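You operate a simulated robot arm through the tools that you are given. There is no shell and no other tool. Be economical: measure what you need, move in short steps, check, and stop when the job is done.

The job below is to be done with a simulated two-armed robot. You get a single attempt, and the scene is never put back.

Task
Put the lettered lens that says "A" from the top of the long bench on top of the banded silver tin there and the lettered lens labelled "T" on the top of the low wooden stand. Put one of the fisheye lens from the top of the long bench on top of the white card box there. Fetch the bit block marked "B" from the top of the long bench and set it on top of the orange taped lens. Take the tall copper ring and leave it on the rear top of the cleaning table. Take the gold extension ring on the middle shelf of the grey drawer counter and put it away on the blue ring mat. Put two of the square tins from the top of the grey drawer counter on the shelf under the grey table. Open the green box lid. Any order will do. Set down upright: lettered lens, fisheye lens.

The check looks at the end state, three seconds after you hand in, the way a careful person would. Anything else that was tipped, shoved, dropped, spilled or broken makes it a failure. A push-on lid holds only when it is set on centred and level and pressed home; a screw cap is set on level and turned clockwise until tight.

Robot
Two 6-joint arms with two-finger grippers on one trunk, on a base that drives. Base frame: it is fixed to the floor where the robot stands at the start and does not move with it; the origin is under the middle of the robot, x ahead of it, y to its left, z up; the surface under the hand at the start is at about z = 800. Lengths are in mm, angles in rad, forces in N, time in s.
The left shoulder is at the start at [60, 144, 900], the right one opposite. With the tool pointing down near the work surface each hand reaches from about 320 to 720 mm from the robot's upright axis, wherever it stands, measured 20 degrees to its own side. Places, roughly: banded silver tin (9x9x3 cm) [500, -500, 800]; bit block [500, 500, 750]; blue ring mat [-1000, 300, 800]; fisheye lens [500, 250, 750]; gold extension ring [-1500, -1750, 500]; green box lid [-2700, 2600, 800]; lettered lens [750, -500, 750]; orange taped lens (6x6x6 cm) [700, 400, 800]; rear top of the cleaning table (97x24 cm) [-2860, -220, 780]; shelf under the grey table [-1000, 100, 300]; square tin [-1500, -1750, 750]; tall copper ring (7x7x3 cm) [-3200, -1800, 900]; top of the low wooden stand (20x22 cm) [-1780, 3280, 640]; white card box (9x9x11 cm) [500, 900, 900]. Payload 2.45 kg a hand.
The tool frame of a hand sits at the grasp point between the pads (the TCP): z along the fingers, y along the line on which they close. The tips reach 26 mm beyond it. Largest opening 96 mm; the body of the gripper starts 69 mm behind the TCP.
Orientation is that of the tool frame in the base frame, as [roll, pitch, yaw] about the fixed x, y, z axes, in that order (R = Rz(yaw) Ry(pitch) Rx(roll)). With the fingers straight down and closing along the base's y, the tool's x points along the base's -x, its y along +y and its z along -z.

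Tools
- The arms move only by the tool servo_tool. It takes "left_commands", "right_commands" or both (then of equal length, played together; a hand with none holds still); each is a list that holds one entry, the list of rows, each a list of 7 numbers: the turn, a rotation vector about the tool's x, y, z in units of 120 degrees (1.0 is 120 degrees), then the shift along the tool's x, y, z in units of 200 mm (1.0 is 200 mm), then the closure, from 0 (fully open) to 1 (shut). In form: [[[wx, wy, wz, x, y, z, grip], ...]]. A call has 1 to 8 rows; each row is the pose to reach, as a shift and turn from the pose commanded when the call began, along the tool's axes at that moment. A call with a number of a shift or a turn outside -1 to 1 is refused whole. Rows are played at 5 a second. More than 50 mm and 0.15 rad between two rows, or a gripper value outside its range, and nothing of the call is played. A pose out of reach is approached as far as the arm can. The call stops where the force on the tool passes 40 N (or 10 N more than at its start, if that is more) or the arm is blocked; 0.2 s more then pass. Each finger halts on what it meets, pressing with about 41 N; the grip force reading is that of the motor and also rises with nothing between the fingers. The clock runs only during rows and for 0.2 s after the last one: add rows that repeat a pose to give the fingers time. The reply holds the time, the measured pose of the TCP, the force on the tool along the base axes, the opening and the grip force, in the units named above and with some noise, with the torque about the TCP (base axes, N m) and any sound that the robot's microphone picked up.
- Cameras (640 x 400 px; columns grow to the right, rows downward): "scene" is now at [97.7, 47.2, 1482.7]; the picture's right is [0.79, -0.61, -0.00], its down [-0.57, -0.73, -0.38] and it looks along [0.23, 0.30, -0.93] (base axes); focal length 214 px, centre (320, 200). "left" rides on the left gripper at [82, -3, -98] in its tool frame; the picture's right is [0.04, 1.00, 0.00], its down [-0.73, 0.03, -0.68] and it looks along [-0.68, 0.03, 0.73] (tool axes); focal length 256 px, centre (320, 200). "right" rides on the right gripper at [81, 3, -98] in its tool frame; the picture's right is [-0.04, 1.00, 0.00], its down [-0.73, -0.03, -0.68] and it looks along [-0.68, -0.03, 0.73] (tool axes); focal length 256 px, centre (320, 200). There is no depth. A picture from a camera that has moved, and an enlarged one, comes with that camera's place and axes in the base frame and with its lens.
- get_image(camera): a new picture of that camera. No time passes.
- slide_trunk(by): slides the trunk up (or, below 0, down) by that many mm; the arms and the scene camera ride with it, the base frame stays. It gives what a move gives, with no picture.
- steer(legs): drives the robot by 1 to 6 legs, each [ahead, turn to the left] in mm and rad, along the robot's own axes; the way and the turn of a leg run together, so that a leg with both is an arc; at most 1500 mm and 3.142 rad a leg. The arms and the cameras ride along, it lands a little off, and it stops where it bumps. It gives what a move gives.
- pan_tilt(pan, tilt): turns the head with the scene camera to pan (to the left, within 1.501 rad either way) and tilt (down, from -0.506 to 1.204), counted from straight ahead of the robot. It gives what a move gives.
- inspect(camera, box): a new picture of the part [left, top, right, bottom] of that camera's present view, enlarged. No time passes.
- sign_off(): hands the job in; it is judged then, once.

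Go step by step. Nothing tells you exact positions but the pictures and the camera data: compare them with the known pose of the tool, close in by small moves and look again before you grip or let go. The budget is 493 turns and 256 pictures, counting those below and the enlarged ones. Unless the task says otherwise, let go and move clear before handing in.

The tools are called after "Call:" as name(argument=value, ...) on one line, values as JSON. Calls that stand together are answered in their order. servo_tool: Moves the arms, as the interface text tells. Its arguments: {"type":"object","properties":{"left_commands":{"type":"array","items":{"type":"array","items":{"type":"array","items":{"type":"number"}}}},"right_commands":{"type":"array","items":{"type":"array","items":{"type":"array","items":{"type":"number"}}}}},"required":[]} The other tools are called the same way: slide_trunk (by) slides the trunk up or down; steer (legs) drives the base; pan_tilt (pan, tilt) turns the head that bears the scene camera; get_image (camera) takes a picture; inspect (camera, box) takes an enlarged picture of a part of a camera's view; sign_off () hands the job in.

At the start:

```text
clock: 0.0
left_position: [284.2, 436.0, 1108.1]
left_tcp_rot: [3.141, -0.001, -3.136]
left_force: [-0.2, -0.2, -0.1]
left_moment: [-0.02, 0.0, -0.01]
left_gripper_width: 96.0
left_finger_force: 0.0
right_position: [364.2, 68.7, 1133.2]
right_tcp_rot: [-3.141, 0.0, -3.138]
right_force: [-0.6, -0.8, 0.1]
right_moment: [0.02, -0.02, 0.01]
right_gripper_width: 95.7
right_finger_force: 0.0
trunk travel left (down, up): [-525.0, 65.0]
robot x, y, heading: [2.0, -0.8, 0.005]
head pan, tilt: [0.909, 1.183]
```

scene: 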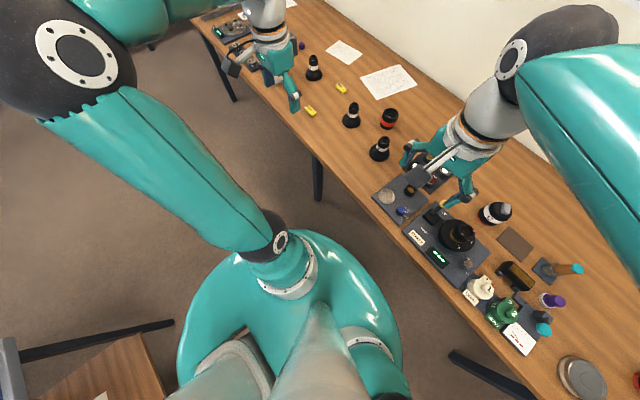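
right: 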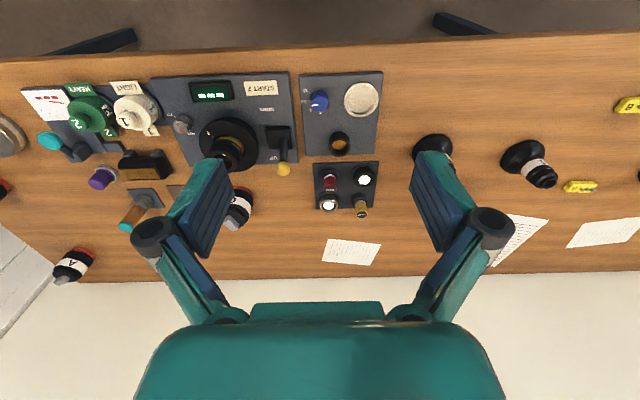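
left: 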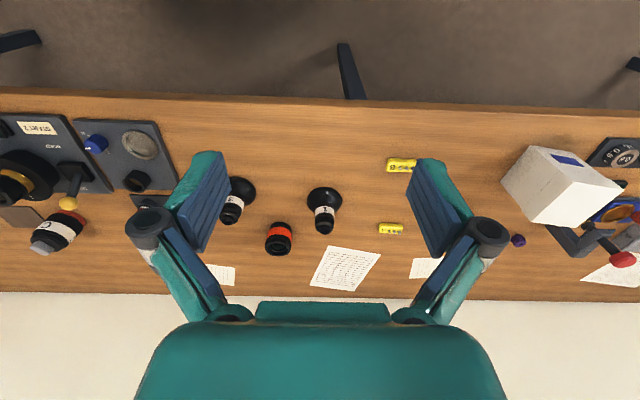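

I see the bench ahead with lenses, yellow bit blocks and the white box on the left side. I'll look closer to read the labels.

Call:
inspect(camera="left", box=[180, 120, 500, 320])

Call:
inspect(camera="right", box=[0, 60, 320, 260])

Call:
pan_tilt(pan=-0.7, tilt=0.8)

Call:
get_image(camera="scene")

```text
2.00 times, centred on (340, 220) of left
camera zoom: at [203.0, 431.5, 1205.8], right [-0.05, 1.0, 0.0], down [0.73, 0.03, 0.68], along [0.68, 0.03, -0.73], focal length 512 px, centre (280, 160)
```

zoom: 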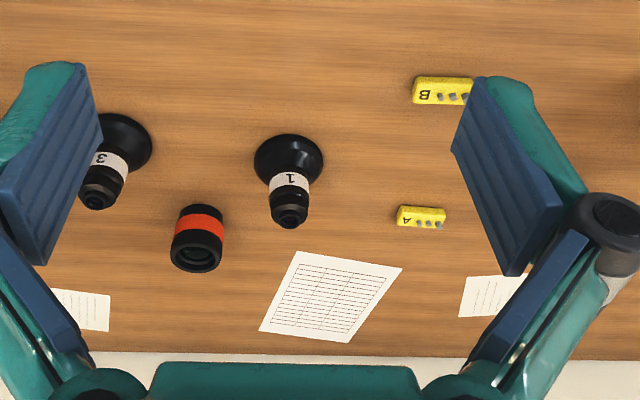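

```text
2.00 times, centred on (160, 160) of right
camera zoom: at [281.5, 72.0, 1231.3], right [0.03, 1.0, 0.0], down [0.73, -0.03, 0.68], along [0.68, -0.02, -0.73], focal length 512 px, centre (640, 280)
```

zoom: 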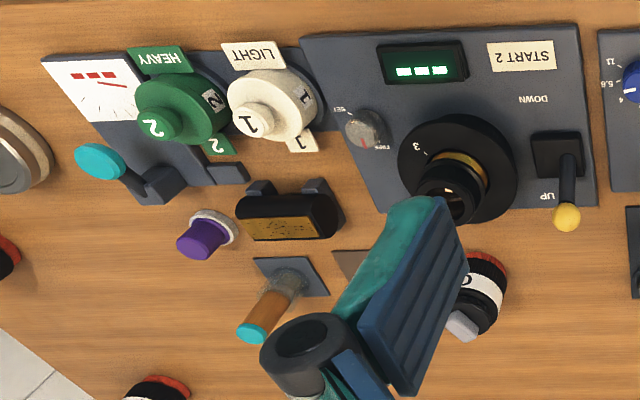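

```text
clock: 1.7
left_position: [283.9, 436.0, 1107.7]
left_tcp_rot: [-3.141, 0.0, -3.135]
left_force: [-0.1, -0.5, -0.3]
left_moment: [0.0, 0.03, 0.0]
left_gripper_width: 96.0
left_finger_force: 0.0
right_position: [364.2, 67.9, 1134.7]
right_tcp_rot: [-3.141, 0.001, -3.137]
right_force: [-0.4, 0.2, 0.0]
right_moment: [-0.01, -0.01, 0.0]
right_gripper_width: 96.1
right_finger_force: 0.1
trunk travel left (down, up): [-525.0, 65.0]
robot x, y, heading: [-1.7, 0.1, -0.002]
head pan, tilt: [-0.7, 0.799]
```

```text
250 pictures are left
camera scene: at [124.3, -49.9, 1509.5], right [-0.64, -0.77, 0.0], down [-0.55, 0.46, -0.7], along [0.53, -0.45, -0.72], focal length 214 px, centre (320, 200)
```

scene: 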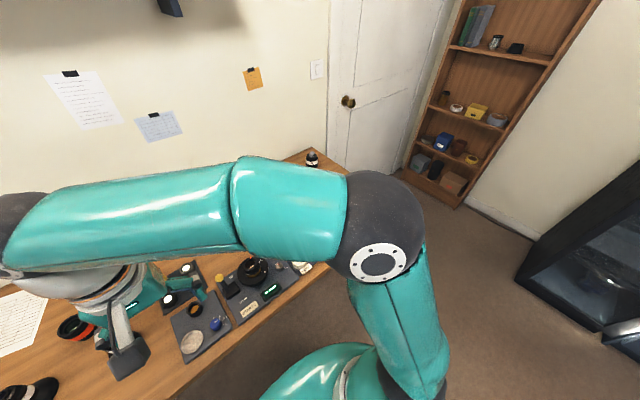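

The bench holds fisheye lenses 1 and 3, bit blocks A and B, and the orange lens. I'll look around for the room layout before I drive.

Call:
pan_tilt(pan=1.5, tilt=0.5)

Call:
get_image(camera="scene")

Call:
pan_tilt(pan=0.3, tilt=0.5)

Call:
get_image(camera="scene")

Call:
pan_tilt(pan=-1.5, tilt=0.5)

Call:
get_image(camera="scene")

```text
clock: 3.7
left_position: [285.0, 435.8, 1108.4]
left_tcp_rot: [-3.141, 0.0, -3.138]
left_force: [0.5, -0.3, 0.0]
left_moment: [0.0, 0.0, 0.02]
left_gripper_width: 95.8
left_finger_force: 0.2
right_position: [363.5, 68.4, 1133.2]
right_tcp_rot: [-3.14, 0.0, -3.136]
right_force: [0.0, 0.2, -0.1]
right_moment: [0.02, -0.02, 0.03]
right_gripper_width: 96.1
right_finger_force: 0.0
trunk travel left (down, up): [-525.0, 65.0]
robot x, y, heading: [0.9, 3.5, -0.007]
head pan, tilt: [1.499, 0.499]
```

```text
249 pictures are left
camera scene: at [69.2, 92.8, 1535.4], right [1.0, -0.07, 0.0], down [-0.03, -0.48, -0.88], along [0.06, 0.88, -0.48], focal length 214 px, centre (320, 200)
```

scene: 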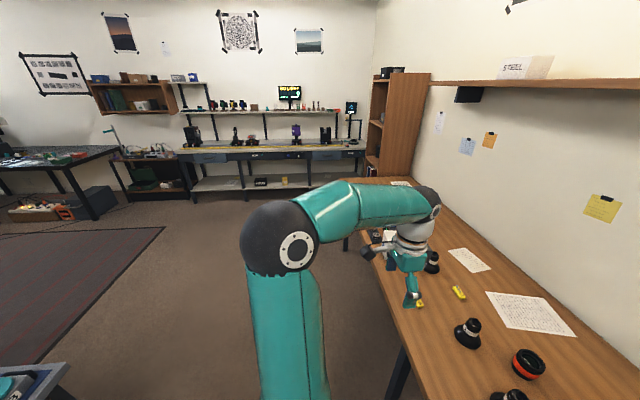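

```text
clock: 5.1
left_position: [285.4, 435.9, 1107.9]
left_tcp_rot: [3.141, -0.001, -3.136]
left_force: [-0.4, 0.8, 0.5]
left_moment: [-0.02, 0.0, 0.02]
left_gripper_width: 96.0
left_finger_force: 0.0
right_position: [364.1, 68.1, 1132.7]
right_tcp_rot: [-3.14, -0.001, -3.136]
right_force: [1.0, 0.4, -1.0]
right_moment: [0.0, 0.0, 0.0]
right_gripper_width: 96.0
right_finger_force: 0.0
trunk travel left (down, up): [-525.0, 65.0]
robot x, y, heading: [-2.6, 4.2, -0.001]
head pan, tilt: [0.3, 0.499]
```

```text
248 pictures are left
camera scene: at [149.5, 29.0, 1535.4], right [0.3, -0.96, 0.0], down [-0.46, -0.14, -0.88], along [0.84, 0.26, -0.48], focal length 214 px, centre (320, 200)
```

scene: 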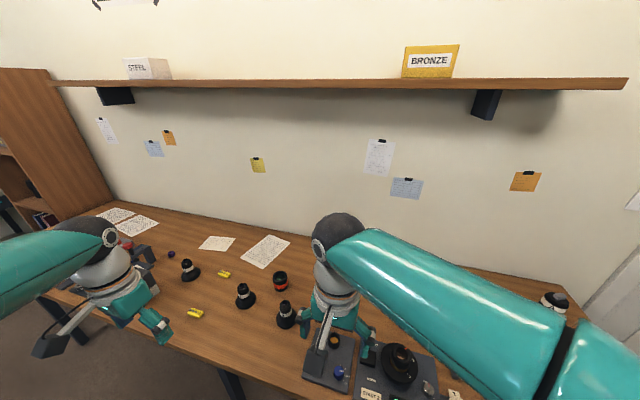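

```text
clock: 6.9
left_position: [284.9, 436.4, 1108.1]
left_tcp_rot: [3.142, 0.0, -3.136]
left_force: [-0.5, -0.8, 0.7]
left_moment: [-0.01, 0.01, 0.03]
left_gripper_width: 96.5
left_finger_force: 0.0
right_position: [363.5, 68.9, 1133.9]
right_tcp_rot: [3.139, -0.001, -3.135]
right_force: [-0.2, -0.5, 0.6]
right_moment: [-0.04, 0.02, -0.02]
right_gripper_width: 96.0
right_finger_force: 0.0
trunk travel left (down, up): [-525.0, 65.0]
robot x, y, heading: [-1.1, 1.7, 0.001]
head pan, tilt: [-1.499, 0.499]
```

```text
247 pictures are left
camera scene: at [69.1, -88.7, 1535.5], right [-1.0, -0.07, 0.0], down [-0.03, 0.48, -0.88], along [0.06, -0.88, -0.48], focal length 214 px, centre (320, 200)
```

scene: 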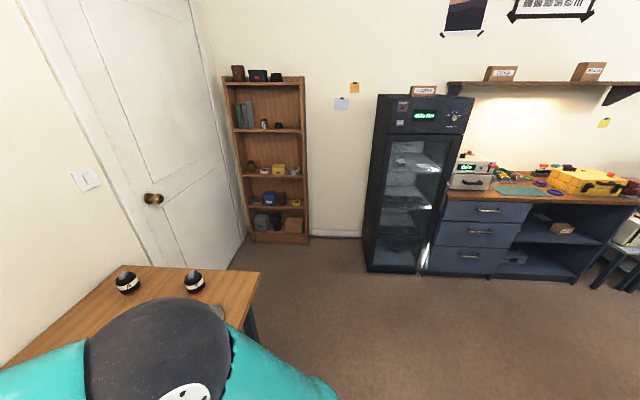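

Lettered lenses are at the far right end of the bench. First the left-hand jobs: drive left 380 mm and square up again.

Call:
steer(legs=[[0, 1.571], [400, 0], [0, -1.571], [60, 0]])

Call:
pan_tilt(pan=0.4, tilt=0.9)

Call:
get_image(camera="scene")

Call:
get_image(camera="left")

Call:
get_image(camera="right")

```text
clock: 11.3
left_position: [-414.7, 320.6, 1108.1]
left_tcp_rot: [-3.138, -0.002, -1.635]
left_force: [-0.5, 0.3, -0.6]
left_moment: [-0.03, -0.04, -0.01]
left_gripper_width: 96.3
left_finger_force: 0.0
right_position: [-45.1, 374.5, 1132.3]
right_tcp_rot: [-3.137, -0.001, -1.629]
right_force: [-0.7, 0.6, -1.0]
right_moment: [-0.01, -0.07, -0.01]
right_gripper_width: 95.9
right_finger_force: 0.0
trunk travel left (down, up): [-525.0, 65.0]
robot x, y, heading: [43.0, 5.3, 1.515]
head pan, tilt: [-1.499, 0.499]
stopped in leg 1: the robot was blocked; the commanded pose is now the measured one
```

```text
clock: 13.2
left_position: [-414.0, 320.1, 1108.9]
left_tcp_rot: [-3.141, 0.0, -1.638]
left_force: [0.5, -0.5, 0.1]
left_moment: [-0.02, 0.02, -0.01]
left_gripper_width: 95.8
left_finger_force: 0.0
right_position: [-44.4, 374.0, 1133.3]
right_tcp_rot: [-3.137, -0.002, -1.629]
right_force: [-0.9, 0.7, 0.7]
right_moment: [0.0, -0.02, 0.0]
right_gripper_width: 96.0
right_finger_force: 0.1
trunk travel left (down, up): [-525.0, 65.0]
robot x, y, heading: [46.8, 2.4, 1.516]
head pan, tilt: [0.4, 0.901]
```

```text
246 pictures are left
camera scene: at [25.3, 134.8, 1501.6], right [0.94, 0.34, 0.0], down [0.26, -0.74, -0.62], along [-0.21, 0.58, -0.78], focal length 214 px, centre (320, 200)
```

scene: 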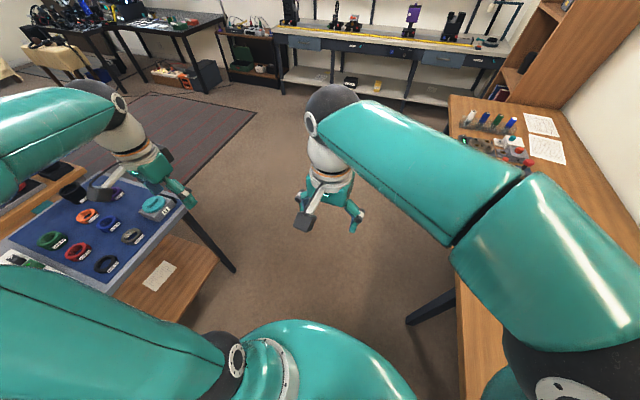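

```text
245 pictures are left
camera left: at [-415.4, 238.1, 1207.1], right [-1.0, 0.02, 0.0], down [0.02, 0.73, 0.68], along [0.02, 0.68, -0.73], focal length 256 px, centre (320, 200)
```

left: 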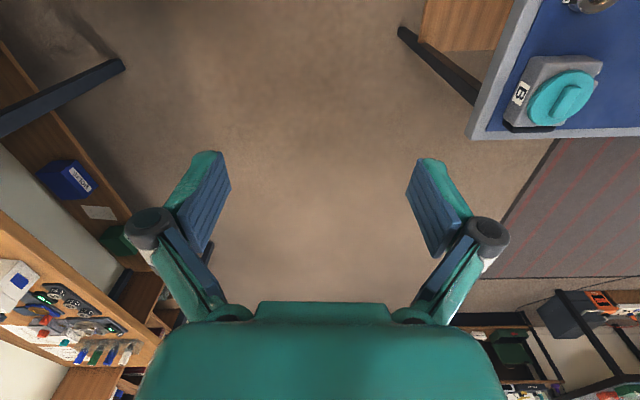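

```text
244 pictures are left
camera right: at [-53.4, 292.4, 1231.4], right [-1.0, 0.1, 0.0], down [0.07, 0.73, 0.68], along [0.07, 0.67, -0.73], focal length 256 px, centre (320, 200)
```

right: 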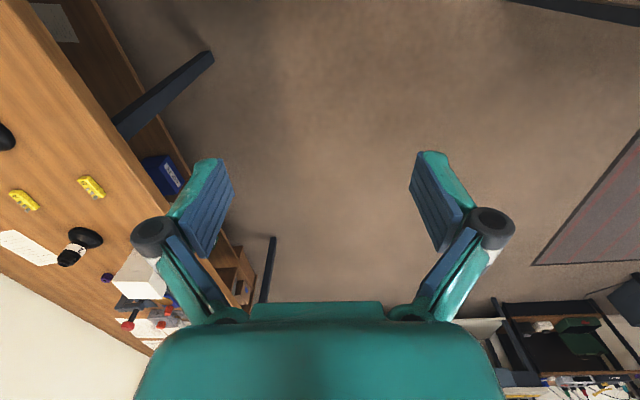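

The turn ended slightly short. I'll drive on ahead from here and see.

Call:
steer(legs=[[400, 0.0]])

Call:
get_image(camera="scene")

```text
clock: 15.7
left_position: [-389.4, 715.3, 1109.8]
left_tcp_rot: [3.141, -0.001, -1.637]
left_force: [-0.4, 0.4, 0.1]
left_moment: [-0.06, -0.01, -0.02]
left_gripper_width: 95.8
left_finger_force: 0.0
right_position: [-21.1, 767.3, 1132.4]
right_tcp_rot: [-3.138, -0.001, -1.631]
right_force: [0.2, -0.1, -0.1]
right_moment: [-0.05, 0.04, -0.02]
right_gripper_width: 95.7
right_finger_force: 0.0
trunk travel left (down, up): [-525.0, 65.0]
robot x, y, heading: [69.3, 396.7, 1.515]
head pan, tilt: [0.4, 0.901]
```

```text
243 pictures are left
camera scene: at [47.6, 529.8, 1501.4], right [0.94, 0.34, 0.0], down [0.26, -0.74, -0.62], along [-0.21, 0.58, -0.78], focal length 214 px, centre (320, 200)
```

scene: 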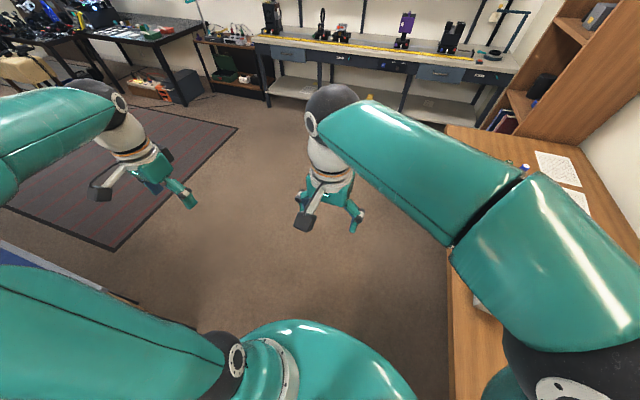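

Now I turn back to face the bench.

Call:
steer(legs=[[0, -1.515]])

Call:
get_image(camera="scene")

Call:
get_image(camera="left")

Call:
get_image(camera="right")

```text
clock: 19.9
left_position: [320.2, 894.0, 1111.6]
left_tcp_rot: [3.14, 0.0, -3.06]
left_force: [-0.8, -0.8, 0.6]
left_moment: [0.07, 0.0, 0.03]
left_gripper_width: 96.0
left_finger_force: 0.0
right_position: [425.8, 537.4, 1135.2]
right_tcp_rot: [-3.141, -0.003, -3.051]
right_force: [0.2, -0.3, 0.0]
right_moment: [0.12, 0.01, 0.0]
right_gripper_width: 96.3
right_finger_force: 0.1
trunk travel left (down, up): [-525.0, 65.0]
robot x, y, heading: [70.1, 437.8, 0.086]
head pan, tilt: [0.4, 0.901]
stopped in leg 1: the robot was blocked; the commanded pose is now the measured one
```

```text
242 pictures are left
camera scene: at [196.8, 476.9, 1501.7], right [0.47, -0.88, 0.0], down [-0.69, -0.37, -0.62], along [0.55, 0.29, -0.78], focal length 214 px, centre (320, 200)
```

scene: 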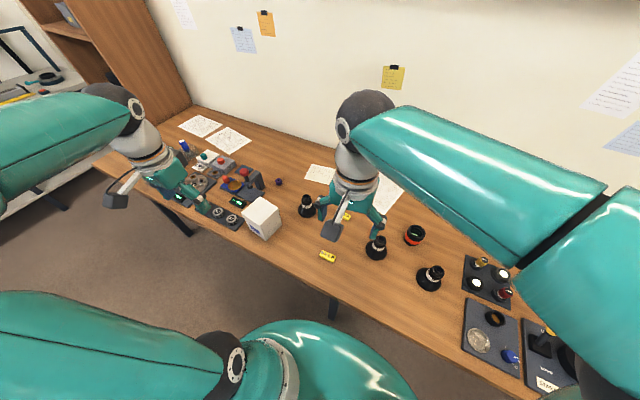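

```text
241 pictures are left
camera left: at [238.7, 883.4, 1209.9], right [-0.12, 0.99, 0.0], down [0.73, 0.09, 0.68], along [0.67, 0.09, -0.73], focal length 256 px, centre (320, 200)
```

left: 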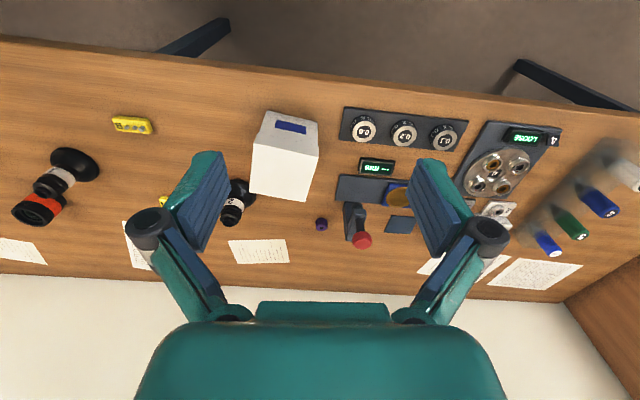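

```text
240 pictures are left
camera right: at [343.6, 533.3, 1232.4], right [-0.05, 1.0, 0.0], down [0.73, 0.04, 0.68], along [0.68, 0.03, -0.73], focal length 256 px, centre (320, 200)
```

right: 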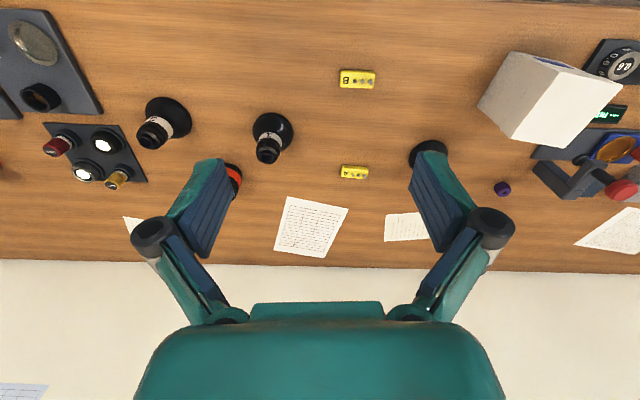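

The robot stands at about (70, 438). I estimate bit block B near (491, 605), so I bring the right hand above it to look closely.

Call:
servo_tool(right_commands=[[[0, 0, 0.008, -0.071, 0.062, 0.19, 0], [0, 0, 0.017, -0.142, 0.124, 0.38, 0], [0, 0, 0.025, -0.212, 0.185, 0.57, 0], [0, 0, 0.034, -0.283, 0.247, 0.76, 0], [0, 0, 0.043, -0.354, 0.309, 0.95, 0]]])

Call:
get_image(camera="right")

```text
clock: 21.1
left_position: [321.7, 897.9, 1111.4]
left_tcp_rot: [3.141, -0.001, -3.058]
left_force: [-0.7, 0.0, -0.7]
left_moment: [-0.02, 0.0, 0.02]
left_gripper_width: 96.1
left_finger_force: 0.2
right_position: [505.8, 599.5, 957.4]
right_tcp_rot: [3.116, 0.014, 3.113]
right_force: [-0.4, 0.3, -0.8]
right_moment: [-0.03, 0.0, 0.02]
right_gripper_width: 95.7
right_finger_force: 0.2
trunk travel left (down, up): [-525.0, 65.0]
robot x, y, heading: [68.3, 441.5, 0.09]
head pan, tilt: [0.4, 0.901]
```

```text
239 pictures are left
camera right: at [421.0, 603.5, 1056.1], right [0.07, 1.0, 0.02], down [0.72, -0.07, 0.69], along [0.69, -0.03, -0.72], focal length 256 px, centre (320, 200)
```

right: 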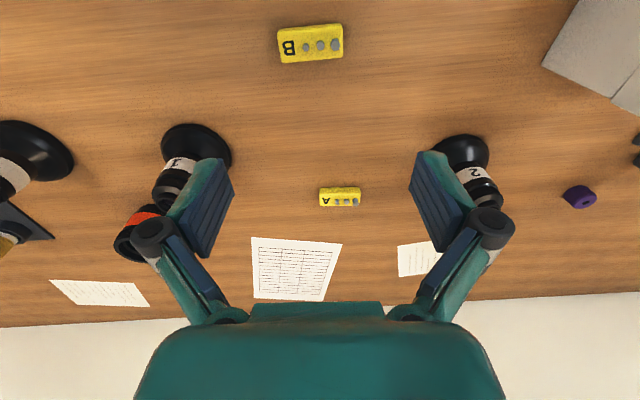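

Call:
servo_tool(right_commands=[[[0, 0, 0, 0.02, -0.02, 0.2, 0], [0, 0, 0, 0.035, -0.035, 0.4, 0], [0, 0, 0, 0.035, -0.035, 0.475, 0], [0, 0, 0, 0.035, -0.035, 0.475, 0], [0, 0, 0, 0.035, -0.035, 0.475, 0]]])

Call:
get_image(camera="right")

```text
clock: 22.2
left_position: [320.6, 897.7, 1110.4]
left_tcp_rot: [3.141, -0.001, -3.059]
left_force: [0.8, -0.1, -1.0]
left_moment: [0.04, -0.01, -0.02]
left_gripper_width: 96.1
left_finger_force: 0.1
right_position: [498.6, 593.2, 860.3]
right_tcp_rot: [3.12, 0.013, 3.106]
right_force: [0.4, 0.4, -0.7]
right_moment: [-0.04, -0.01, -0.05]
right_gripper_width: 96.0
right_finger_force: 0.0
trunk travel left (down, up): [-525.0, 65.0]
robot x, y, heading: [68.7, 437.4, 0.09]
head pan, tilt: [0.4, 0.901]
```

```text
238 pictures are left
camera right: at [414.4, 598.2, 958.0], right [0.08, 1.0, 0.02], down [0.72, -0.07, 0.69], along [0.69, -0.04, -0.73], focal length 256 px, centre (320, 200)
```

right: 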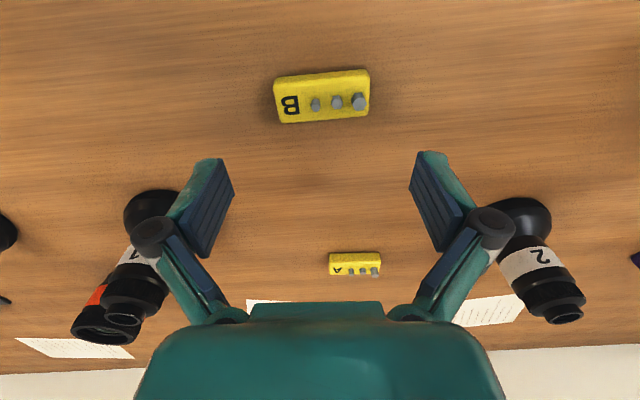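

The scale between views puts the bench top at about z = 800. B is then near (471, 598); I align over it and straighten the tool.

Call:
servo_tool(right_commands=[[[0.005, 0.003, -0.008, 0.07, 0.009, 0, 0], [0.0103, 0.0062, -0.017, 0.138, 0.017, 0, 0], [0.0103, 0.0062, -0.017, 0.138, 0.017, 0, 0], [0.0103, 0.0062, -0.017, 0.138, 0.017, 0, 0]]])

Call:
get_image(camera="right")

```text
clock: 23.4
left_position: [319.9, 897.2, 1108.4]
left_tcp_rot: [-3.14, 0.0, -3.058]
left_force: [0.3, 0.4, 0.0]
left_moment: [-0.02, 0.03, -0.02]
left_gripper_width: 96.3
left_finger_force: 0.0
right_position: [481.6, 578.3, 846.3]
right_tcp_rot: [-3.128, -0.029, 3.091]
right_force: [0.2, 0.2, 0.1]
right_moment: [0.0, 0.0, 0.01]
right_gripper_width: 96.0
right_finger_force: 0.0
trunk travel left (down, up): [-525.0, 65.0]
robot x, y, heading: [68.1, 439.9, 0.091]
head pan, tilt: [0.4, 0.901]
stopped in row 4 (right hand): the arm was blocked; the commanded pose is now the measured one
```

```text
237 pictures are left
camera right: at [402.3, 587.2, 947.3], right [0.09, 1.0, -0.01], down [0.75, -0.06, 0.66], along [0.65, -0.07, -0.75], focal length 256 px, centre (320, 200)
```

right: 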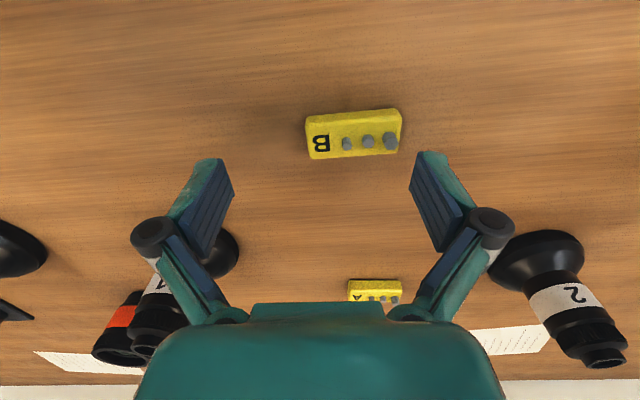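

The right arm is at its limit across the body, so I'll retract it and use the left arm for B.

Call:
servo_tool(right_commands=[[[0, 0, 0, 0, 0, -0.2, 0], [0, 0, 0, 0, 0, -0.4, 0], [0, 0, 0, 0, 0, -0.6, 0], [0, 0, 0, 0, -0.2, -0.75, 0], [0, 0, 0, 0, -0.4, -0.9, 0], [0, 0, 0, 0, -0.6, -1, 0], [0, 0, 0, 0, -0.8, -1, 0], [0, 0, 0, 0, -1, -1, 0]]])

Call:
get_image(camera="right")

```text
clock: 25.2
left_position: [320.1, 896.6, 1110.0]
left_tcp_rot: [3.139, -0.001, -3.056]
left_force: [0.6, -0.3, 0.9]
left_moment: [0.02, -0.03, 0.04]
left_gripper_width: 96.2
left_finger_force: 0.0
right_position: [476.6, 383.2, 1050.3]
right_tcp_rot: [-3.127, -0.032, 3.097]
right_force: [-0.3, -0.3, 0.7]
right_moment: [0.02, -0.01, 0.02]
right_gripper_width: 96.0
right_finger_force: 0.1
trunk travel left (down, up): [-525.0, 65.0]
robot x, y, heading: [68.2, 438.3, 0.083]
head pan, tilt: [0.4, 0.901]
```

```text
236 pictures are left
camera right: at [395.8, 391.7, 1150.9], right [0.08, 1.0, -0.02], down [0.75, -0.05, 0.66], along [0.65, -0.07, -0.75], focal length 256 px, centre (320, 200)
```

right: 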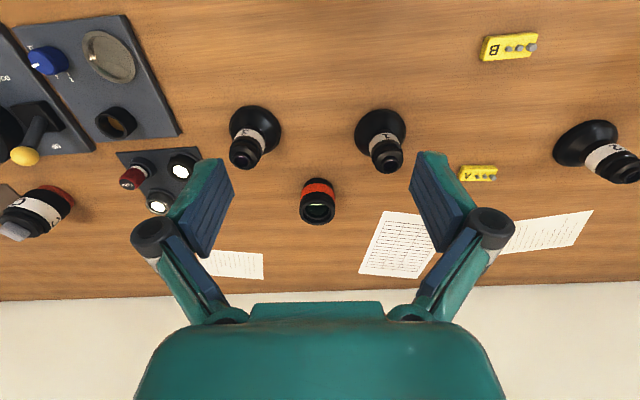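

Call:
servo_tool(left_commands=[[[0, 0, 0, -0.06, -0.15, 0.08, 0], [0, 0, 0, -0.12, -0.3, 0.16, 0], [0, 0, 0, -0.18, -0.45, 0.24, 0], [0, 0, 0, -0.25, -0.61, 0.32, 0], [0, 0, 0, -0.31, -0.779, 0.4, 0]]])

Call:
servo_tool(left_commands=[[[0, 0, 0.01, -0.06, -0.15, 0.12, 0], [0, 0, 0.02, -0.12, -0.3, 0.24, 0], [0, 0, 0.03, -0.18, -0.45, 0.36, 0], [0, 0, 0.041, -0.25, -0.61, 0.48, 0], [0, 0, 0.041, -0.31, -0.779, 0.6, 0], [0, 0, 0.041, -0.31, -0.779, 0.6, 0]]])

Call:
get_image(camera="left")

```text
clock: 26.4
left_position: [391.2, 748.0, 1027.5]
left_tcp_rot: [3.14, -0.002, -3.059]
left_force: [0.5, 0.5, 0.1]
left_moment: [0.0, -0.02, 0.0]
left_gripper_width: 96.1
left_finger_force: 0.0
right_position: [476.3, 383.1, 1048.5]
right_tcp_rot: [-3.128, -0.031, 3.099]
right_force: [-0.3, -0.3, 0.3]
right_moment: [0.0, 0.04, -0.03]
right_gripper_width: 96.2
right_finger_force: 0.0
trunk travel left (down, up): [-525.0, 65.0]
robot x, y, heading: [65.5, 438.0, 0.093]
head pan, tilt: [0.4, 0.901]
```

```text
clock: 27.9
left_position: [468.0, 597.9, 909.1]
left_tcp_rot: [-3.141, -0.001, 3.14]
left_force: [-0.3, 0.4, 0.4]
left_moment: [-0.02, -0.03, -0.02]
left_gripper_width: 96.1
left_finger_force: 0.1
right_position: [475.8, 384.7, 1051.3]
right_tcp_rot: [-3.127, -0.03, 3.099]
right_force: [0.0, 0.0, 0.7]
right_moment: [0.01, -0.02, 0.01]
right_gripper_width: 96.1
right_finger_force: 0.1
trunk travel left (down, up): [-525.0, 65.0]
robot x, y, heading: [67.4, 437.9, 0.085]
head pan, tilt: [0.4, 0.901]
```

```text
235 pictures are left
camera left: at [385.9, 594.1, 1008.0], right [-0.04, 1.0, 0.0], down [0.73, 0.03, 0.68], along [0.68, 0.03, -0.73], focal length 256 px, centre (320, 200)
```

left: 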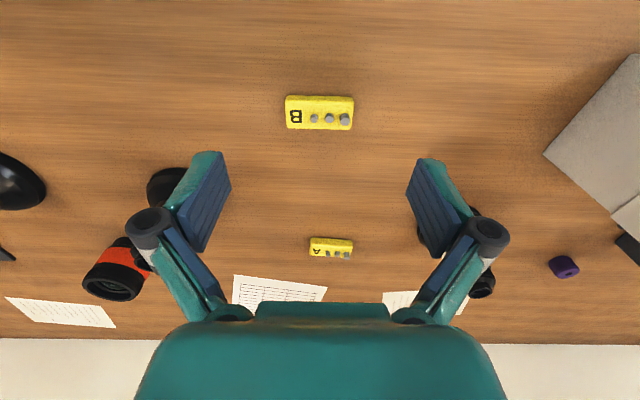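

B is centred between the fingers. I descend and look.

Call:
servo_tool(left_commands=[[[0, 0, 0, -0.015, 0, 0.12, 0], [0, 0, 0, -0.015, 0, 0.24, 0], [0, 0, 0, -0.015, 0, 0.35, 0], [0, 0, 0, -0.015, 0, 0.35, 0]]])

Call:
get_image(camera="left")

```text
clock: 28.9
left_position: [470.2, 596.8, 839.4]
left_tcp_rot: [3.141, 0.0, 3.137]
left_force: [0.3, 0.9, 0.6]
left_moment: [-0.01, 0.0, 0.0]
left_gripper_width: 95.9
left_finger_force: 0.0
right_position: [475.1, 384.3, 1050.1]
right_tcp_rot: [-3.127, -0.03, 3.097]
right_force: [0.1, -0.6, -0.2]
right_moment: [-0.01, 0.0, 0.0]
right_gripper_width: 96.1
right_finger_force: 0.1
trunk travel left (down, up): [-525.0, 65.0]
robot x, y, heading: [67.9, 441.4, 0.089]
head pan, tilt: [0.4, 0.901]
```

```text
234 pictures are left
camera left: at [389.5, 593.0, 936.9], right [-0.04, 1.0, 0.0], down [0.73, 0.03, 0.68], along [0.68, 0.03, -0.73], focal length 256 px, centre (320, 200)
```

left: 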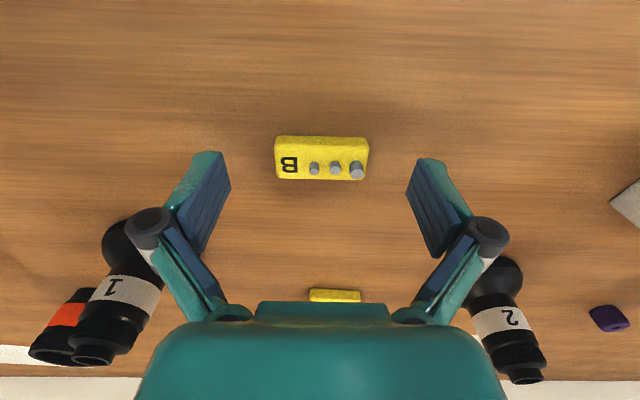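

Call:
servo_tool(left_commands=[[[0, 0, 0, -0.012, 0, 0.025, 0], [0, 0, 0, -0.012, 0, 0.048, 0], [0, 0, 0, -0.012, 0, 0.048, 0]]])

Call:
servo_tool(left_commands=[[[0, 0, 0, 0, 0, 0, 0.5], [0, 0, 0, 0, 0, 0, 0.7], [0, 0, 0, 0, 0, 0, 1], [0, 0, 0, 0, 0, 0, 1], [0, 0, 0, 0, 0, 0, 1]]])

Call:
get_image(camera="left")

```text
clock: 29.6
left_position: [474.0, 596.5, 830.2]
left_tcp_rot: [3.141, -0.002, 3.139]
left_force: [0.3, -0.1, -0.8]
left_moment: [0.0, -0.02, -0.01]
left_gripper_width: 95.9
left_finger_force: 0.0
right_position: [476.2, 383.6, 1050.2]
right_tcp_rot: [-3.127, -0.031, 3.099]
right_force: [0.3, 0.3, 0.0]
right_moment: [-0.03, 0.01, -0.01]
right_gripper_width: 95.7
right_finger_force: 0.0
trunk travel left (down, up): [-525.0, 65.0]
robot x, y, heading: [65.4, 435.6, 0.088]
head pan, tilt: [0.4, 0.901]
```

```text
clock: 30.9
left_position: [475.6, 597.1, 829.5]
left_tcp_rot: [-3.14, 0.001, 3.139]
left_force: [0.6, -0.1, 3.3]
left_moment: [-0.11, 0.02, 0.0]
left_gripper_width: 52.8
left_finger_force: 40.8
right_position: [476.5, 384.6, 1050.6]
right_tcp_rot: [-3.127, -0.03, 3.098]
right_force: [-0.8, -0.7, -0.1]
right_moment: [-0.02, 0.02, 0.02]
right_gripper_width: 96.1
right_finger_force: 0.0
trunk travel left (down, up): [-525.0, 65.0]
robot x, y, heading: [66.2, 437.8, 0.083]
head pan, tilt: [0.4, 0.901]
```

```text
233 pictures are left
camera left: at [392.4, 593.1, 928.6], right [-0.04, 1.0, 0.0], down [0.73, 0.03, 0.68], along [0.68, 0.03, -0.73], focal length 256 px, centre (320, 200)
```

left: 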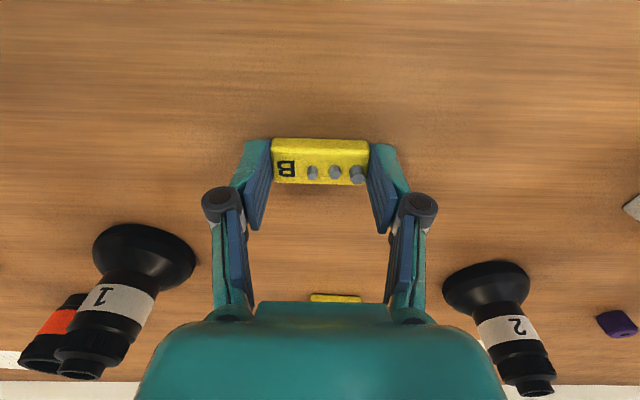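

B is gripped. I lift it and move the right hand out of the way.

Call:
servo_tool(left_commands=[[[0, 0, 0, 0, 0, -0.2, 1], [0, 0, 0, 0, 0, -0.4, 1], [0, 0, 0, 0, 0, -0.6, 1], [0, 0, 0, 0, 0, -0.8, 1], [0, 0, 0, 0, 0, -0.9, 1], [0, 0, 0, 0, 0, -0.9, 1]]], right_commands=[[[0, 0, 0, 0.05, -0.2, 0, 0], [0, 0, 0, 0.1, -0.4, 0, 0], [0, 0, 0, 0.15, -0.6, 0, 0], [0, 0, 0, 0.2, -0.8, 0, 0], [0, 0, 0, 0.2, -1, 0, 0], [0, 0, 0, 0.2, -1, 0, 0]]])

Call:
servo_tool(left_commands=[[[0, 0, 0, -0.15, -0.19, 0, 1], [0, 0, 0, -0.3, -0.38, 0, 1], [0, 0, 0, -0.45, -0.57, 0, 1], [0, 0, 0, -0.6, -0.76, 0, 1], [0, 0, 0, -0.6, -0.95, 0, 1], [0, 0, 0, -0.6, -1, 0, 1], [0, 0, 0, -0.6, -1, 0, 1]]])

Call:
get_image(camera="left")

Call:
get_image(camera="right")

```text
clock: 32.2
left_position: [474.6, 596.4, 1013.1]
left_tcp_rot: [-3.14, -0.002, 3.138]
left_force: [0.0, -0.1, -0.6]
left_moment: [0.01, -0.02, 0.01]
left_gripper_width: 52.9
left_finger_force: 40.9
right_position: [427.6, 183.4, 1054.3]
right_tcp_rot: [-3.127, -0.028, 3.098]
right_force: [0.9, 1.1, 0.5]
right_moment: [0.03, 0.02, -0.01]
right_gripper_width: 95.7
right_finger_force: 0.1
trunk travel left (down, up): [-525.0, 65.0]
robot x, y, heading: [68.2, 441.5, 0.091]
head pan, tilt: [0.4, 0.901]
```

```text
clock: 33.9
left_position: [593.7, 396.3, 1012.9]
left_tcp_rot: [3.141, 0.001, 3.14]
left_force: [0.1, 0.7, -0.9]
left_moment: [0.0, 0.01, 0.01]
left_gripper_width: 53.2
left_finger_force: 40.7
right_position: [427.1, 183.1, 1054.2]
right_tcp_rot: [-3.128, -0.03, 3.098]
right_force: [0.4, -0.4, -0.3]
right_moment: [-0.01, 0.01, 0.01]
right_gripper_width: 95.8
right_finger_force: 0.0
trunk travel left (down, up): [-525.0, 65.0]
robot x, y, heading: [70.1, 438.3, 0.089]
head pan, tilt: [0.4, 0.901]
```

```text
232 pictures are left
camera left: at [511.8, 392.8, 1110.9], right [-0.04, 1.0, 0.0], down [0.73, 0.03, 0.68], along [0.68, 0.03, -0.73], focal length 256 px, centre (320, 200)
```

left: 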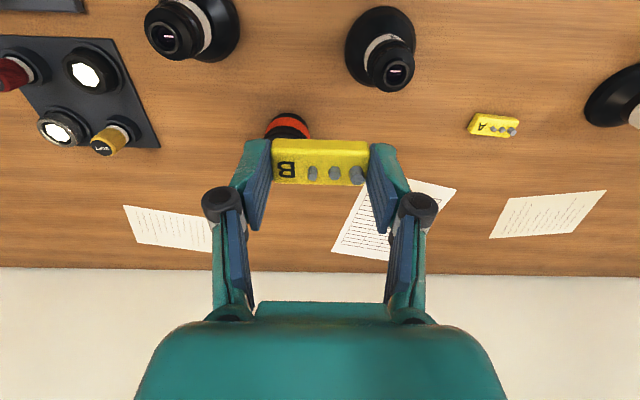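

```text
231 pictures are left
camera right: at [347.8, 192.3, 1154.5], right [0.08, 1.0, -0.02], down [0.75, -0.05, 0.66], along [0.65, -0.07, -0.75], focal length 256 px, centre (320, 200)
```

right: 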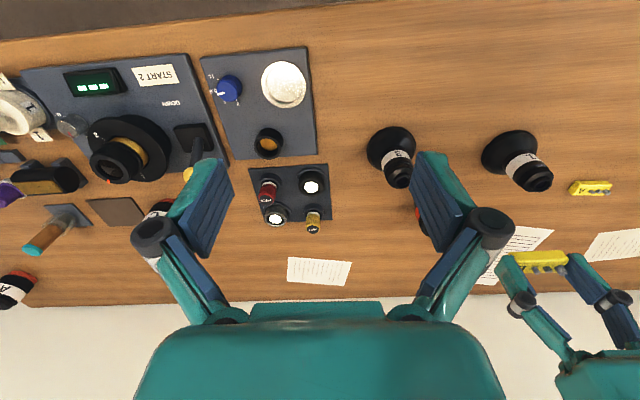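

I lower to just short of the orange lens to see its top past the block.

Call:
servo_tool(left_commands=[[[0, 0, 0, -0.04, -0.1, 0.1, 1], [0, 0, 0, -0.08, -0.175, 0.25, 1], [0, 0, 0, -0.08, -0.175, 0.4, 1], [0, 0, 0, -0.08, -0.175, 0.54, 1], [0, 0, 0, -0.08, -0.175, 0.54, 1]]])

Call:
get_image(camera="left")

Call:
inspect(camera="scene", box=[300, 150, 500, 275])

```text
clock: 35.0
left_position: [608.4, 364.3, 901.6]
left_tcp_rot: [-3.142, 0.0, 3.14]
left_force: [-0.6, -0.4, -1.0]
left_moment: [-0.02, 0.01, -0.01]
left_gripper_width: 52.8
left_finger_force: 41.1
right_position: [428.0, 183.9, 1053.4]
right_tcp_rot: [-3.125, -0.03, 3.099]
right_force: [-0.3, -0.3, 0.3]
right_moment: [-0.02, 0.03, -0.02]
right_gripper_width: 95.8
right_finger_force: 0.1
trunk travel left (down, up): [-525.0, 65.0]
robot x, y, heading: [68.1, 441.8, 0.091]
head pan, tilt: [0.4, 0.901]
```

```text
230 pictures are left
camera left: at [527.9, 360.4, 1000.7], right [-0.04, 1.0, 0.0], down [0.73, 0.03, 0.68], along [0.68, 0.03, -0.73], focal length 256 px, centre (320, 200)
```

left: 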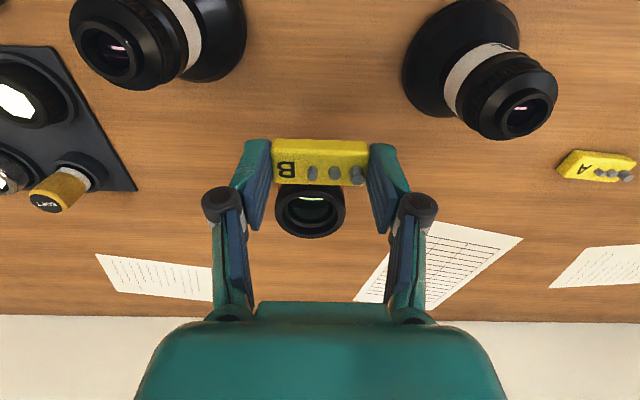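

```text
3.20 times, centred on (400, 212) of scene
camera zoom: at [196.7, 480.9, 1501.6], right [0.47, -0.88, 0.0], down [-0.69, -0.37, -0.62], along [0.55, 0.29, -0.78], focal length 686 px, centre (64, 160)
```

zoom: 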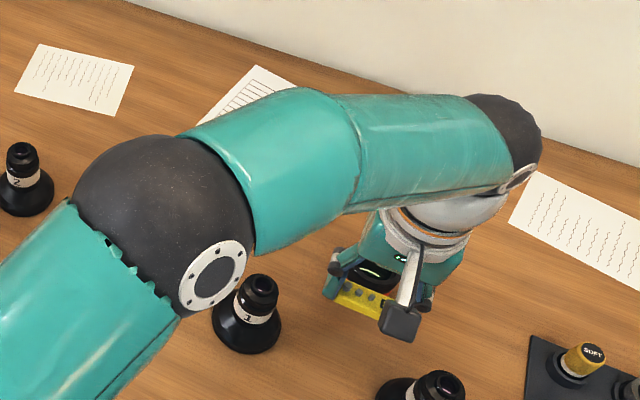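

The lens top is centred near (674, 360). I move the block above it, then descend gently.

Call:
servo_tool(left_commands=[[[0, 0, 0, 0, 0, -0.065, 1], [0, 0, 0, -0.15, -0.01, -0.065, 1], [0, 0, 0, -0.3, -0.02, -0.065, 1], [0, 0, 0, -0.34, -0.02, -0.065, 1], [0, 0, 0, -0.34, -0.02, -0.03, 1], [0, 0, 0, -0.34, -0.02, -0.03, 1]]])

Call:
get_image(camera="left")

Call:
get_image(camera="right")

```text
clock: 36.6
left_position: [680.0, 393.9, 914.1]
left_tcp_rot: [-3.124, 0.008, -3.086]
left_force: [0.7, 0.1, -0.7]
left_moment: [-0.02, 0.01, -0.01]
left_gripper_width: 52.8
left_finger_force: 41.0
left hand out of reach, approached as far as the arm can: row 3, 4, 5, 6
right_position: [428.1, 184.7, 1051.3]
right_tcp_rot: [-3.127, -0.03, 3.097]
right_force: [1.2, 0.8, -0.2]
right_moment: [-0.04, 0.0, 0.05]
right_gripper_width: 96.0
right_finger_force: 0.1
trunk travel left (down, up): [-525.0, 65.0]
robot x, y, heading: [69.2, 438.6, 0.094]
head pan, tilt: [0.4, 0.901]
stopped in row 6 (left hand): the arm was blocked; the commanded pose is now the measured one
```

```text
228 pictures are left
camera left: at [597.5, 387.4, 1012.7], right [-0.1, 1.0, -0.02], down [0.72, 0.08, 0.69], along [0.68, 0.05, -0.73], focal length 256 px, centre (320, 200)
```

left: 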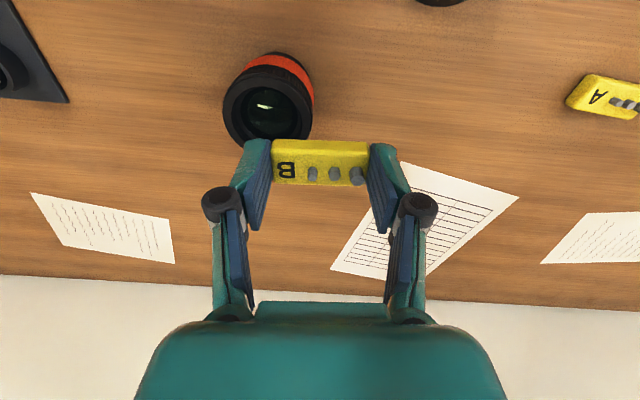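

```text
227 pictures are left
camera right: at [348.4, 192.8, 1151.8], right [0.08, 1.0, -0.02], down [0.75, -0.05, 0.66], along [0.65, -0.07, -0.75], focal length 256 px, centre (320, 200)
```

right: 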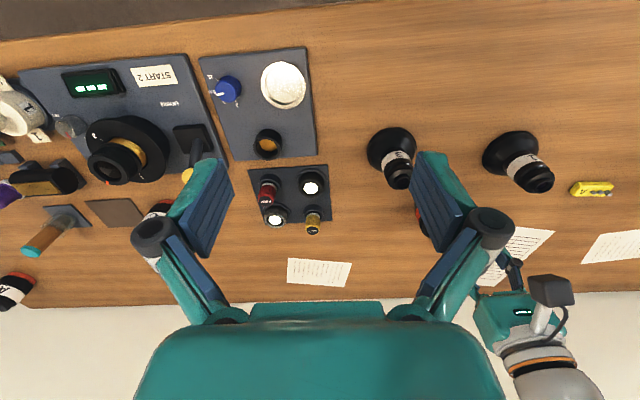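

The left arm can't reach far enough there. I raise the hand and check what blocks the base.

Call:
servo_tool(left_commands=[[[0, 0, 0, 0, 0, -0.2, 1], [0, 0, 0, 0.2, 0, -0.4, 1], [0, 0, 0, 0.4, 0, -0.5, 1], [0, 0, 0, 0.6, 0, -0.5, 1], [0, 0, 0, 0.6, 0, -0.5, 1]]])

Call:
pan_tilt(pan=-0.5, tilt=1.2)

Call:
get_image(camera="scene")

Call:
pan_tilt(pan=0.6, tilt=1.2)

Call:
get_image(camera="scene")

```text
refused: row 2 steps farther than a row can; nothing moved
```

```text
clock: 37.9
left_position: [678.5, 394.6, 913.3]
left_tcp_rot: [-3.128, 0.004, -3.088]
left_force: [0.2, -0.3, -0.2]
left_moment: [0.01, -0.01, 0.02]
left_gripper_width: 53.0
left_finger_force: 40.9
right_position: [428.2, 182.4, 1054.4]
right_tcp_rot: [-3.124, -0.031, 3.098]
right_force: [0.5, -0.2, -0.8]
right_moment: [0.01, 0.01, 0.0]
right_gripper_width: 96.2
right_finger_force: 0.1
trunk travel left (down, up): [-525.0, 65.0]
robot x, y, heading: [67.7, 440.1, 0.085]
head pan, tilt: [-0.499, 1.201]
```

```text
226 pictures are left
camera scene: at [181.7, 423.3, 1481.4], right [-0.4, -0.92, 0.0], down [-0.86, 0.37, -0.36], along [0.33, -0.14, -0.93], focal length 214 px, centre (320, 200)
```

scene: 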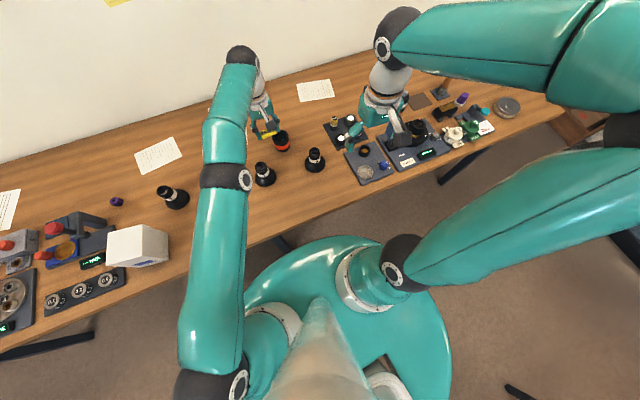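

```text
clock: 39.2
left_position: [678.4, 393.2, 915.4]
left_tcp_rot: [-3.129, 0.007, -3.088]
left_force: [-0.7, 0.2, -0.5]
left_moment: [0.01, -0.01, 0.07]
left_gripper_width: 53.2
left_finger_force: 41.2
right_position: [427.9, 183.8, 1054.9]
right_tcp_rot: [-3.126, -0.032, 3.097]
right_force: [-0.1, -0.5, -0.2]
right_moment: [-0.01, -0.02, 0.0]
right_gripper_width: 96.0
right_finger_force: 0.0
trunk travel left (down, up): [-525.0, 65.0]
robot x, y, heading: [68.7, 441.0, 0.088]
head pan, tilt: [0.6, 1.201]
```

```text
225 pictures are left
camera scene: at [173.6, 481.0, 1481.9], right [0.64, -0.77, 0.0], down [-0.72, -0.59, -0.36], along [0.28, 0.23, -0.93], focal length 214 px, centre (320, 200)
```

scene: 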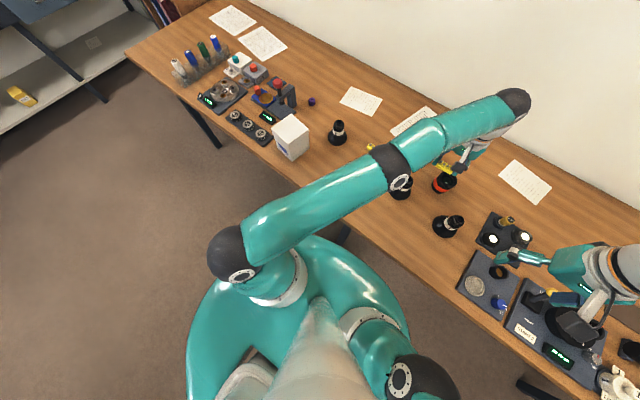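

The base is near the bench edge. I raise and retract the left hand, then back up 50 mm and turn right so the orange lens falls in the left arm's reach.

Call:
servo_tool(left_commands=[[[0, 0, 0, 0, 0, -0.2, 1], [0, 0, 0, 0.12, 0, -0.38, 1], [0, 0, 0, 0.32, 0, -0.45, 1], [0, 0, 0, 0.5, 0, -0.5, 1], [0, 0, 0, 0.5, 0, -0.5, 1]]])

Call:
steer(legs=[[-45, 0], [0, -0.45]])

Call:
get_image(camera="left")

```text
clock: 40.6
left_position: [664.2, 425.1, 992.8]
left_tcp_rot: [-3.133, -0.029, -3.007]
left_force: [0.0, 0.1, 0.2]
left_moment: [-0.03, -0.03, -0.01]
left_gripper_width: 52.9
left_finger_force: 41.3
left hand out of reach, approached as far as the arm can: row 1, 2, 3, 4, 5
right_position: [427.1, 183.6, 1056.3]
right_tcp_rot: [-3.126, -0.032, 3.097]
right_force: [-0.3, 0.5, -0.4]
right_moment: [-0.01, -0.01, -0.01]
right_gripper_width: 95.9
right_finger_force: 0.1
trunk travel left (down, up): [-525.0, 65.0]
robot x, y, heading: [66.1, 438.1, 0.087]
head pan, tilt: [0.6, 1.201]
stopped in row 5 (left hand): the arm was blocked; the commanded pose is now the measured one
```

```text
clock: 42.3
left_position: [607.8, 329.5, 998.1]
left_tcp_rot: [-3.126, -0.019, 3.122]
left_force: [0.0, -0.9, -0.9]
left_moment: [0.0, 0.01, -0.02]
left_gripper_width: 53.1
left_finger_force: 41.2
right_position: [335.3, 127.7, 1054.8]
right_tcp_rot: [-3.127, -0.03, 2.943]
right_force: [-0.9, -0.2, 0.0]
right_moment: [0.02, -0.05, -0.05]
right_gripper_width: 95.6
right_finger_force: 0.0
trunk travel left (down, up): [-525.0, 65.0]
robot x, y, heading: [19.3, 438.1, -0.062]
head pan, tilt: [0.6, 1.201]
stopped in leg 2: the robot was blocked; the commanded pose is now the measured one
```

```text
224 pictures are left
camera left: at [527.4, 329.2, 1098.6], right [-0.02, 1.0, -0.01], down [0.75, 0.02, 0.66], along [0.66, 0.0, -0.75], focal length 256 px, centre (320, 200)
```

left: 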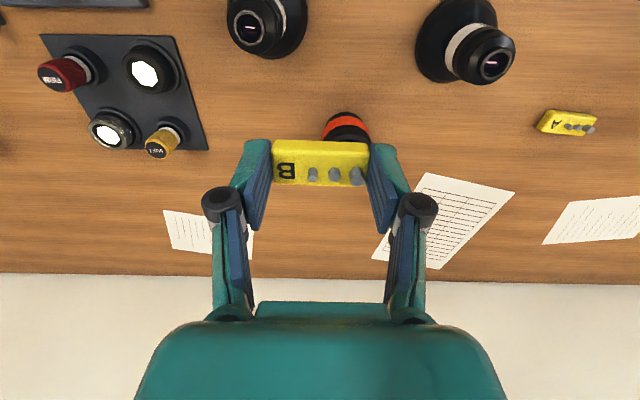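

Call:
steer(legs=[[0, -0.3]])

```text
clock: 43.7
left_position: [552.3, 177.6, 1002.4]
left_tcp_rot: [-3.112, -0.011, 2.847]
left_force: [0.2, -0.2, -1.3]
left_moment: [0.02, 0.04, -0.01]
left_gripper_width: 52.9
left_finger_force: 40.7
right_position: [228.4, 49.6, 1055.1]
right_tcp_rot: [-3.127, -0.031, 2.643]
right_force: [0.6, -0.8, 0.3]
right_moment: [-0.01, 0.0, 0.01]
right_gripper_width: 95.8
right_finger_force: 0.1
trunk travel left (down, up): [-525.0, 65.0]
robot x, y, heading: [22.5, 452.1, -0.36]
head pan, tilt: [0.6, 1.201]
```

It turned this time. Robot at about (22, 452), heading -0.36; the orange lens is now in front of the left arm.

Call:
servo_tool(left_commands=[[[-0.003, -0.001, 0, -0.07, 0.21, 0, 1], [-0.007, -0.002, 0, -0.135, 0.42, 0, 1], [-0.011, -0.004, 0, -0.2, 0.63, 0, 1], [-0.0143, -0.005, 0, -0.24, 0.75, 0, 1], [-0.0143, -0.005, 0, -0.24, 0.75, 0, 1]]])

Call:
get_image(camera="left")

```text
clock: 44.9
left_position: [650.5, 298.1, 1003.2]
left_tcp_rot: [3.139, -0.006, 2.846]
left_force: [-0.9, -1.1, -0.9]
left_moment: [0.0, 0.03, -0.02]
left_gripper_width: 53.0
left_finger_force: 40.7
left hand out of reach, approached as far as the arm can: row 1, 2, 3, 4, 5
right_position: [226.8, 50.6, 1057.1]
right_tcp_rot: [-3.128, -0.032, 2.641]
right_force: [0.2, 0.6, -1.4]
right_moment: [0.01, -0.02, -0.05]
right_gripper_width: 95.8
right_finger_force: 0.1
trunk travel left (down, up): [-525.0, 65.0]
robot x, y, heading: [24.2, 455.4, -0.365]
head pan, tilt: [0.6, 1.201]
```

```text
223 pictures are left
camera left: at [571.3, 317.0, 1101.5], right [0.25, 0.97, 0.0], down [0.71, -0.19, 0.68], along [0.65, -0.17, -0.74], focal length 256 px, centre (320, 200)
```

left: 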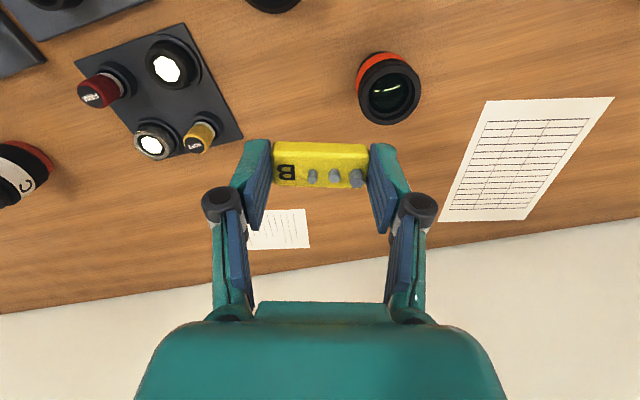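

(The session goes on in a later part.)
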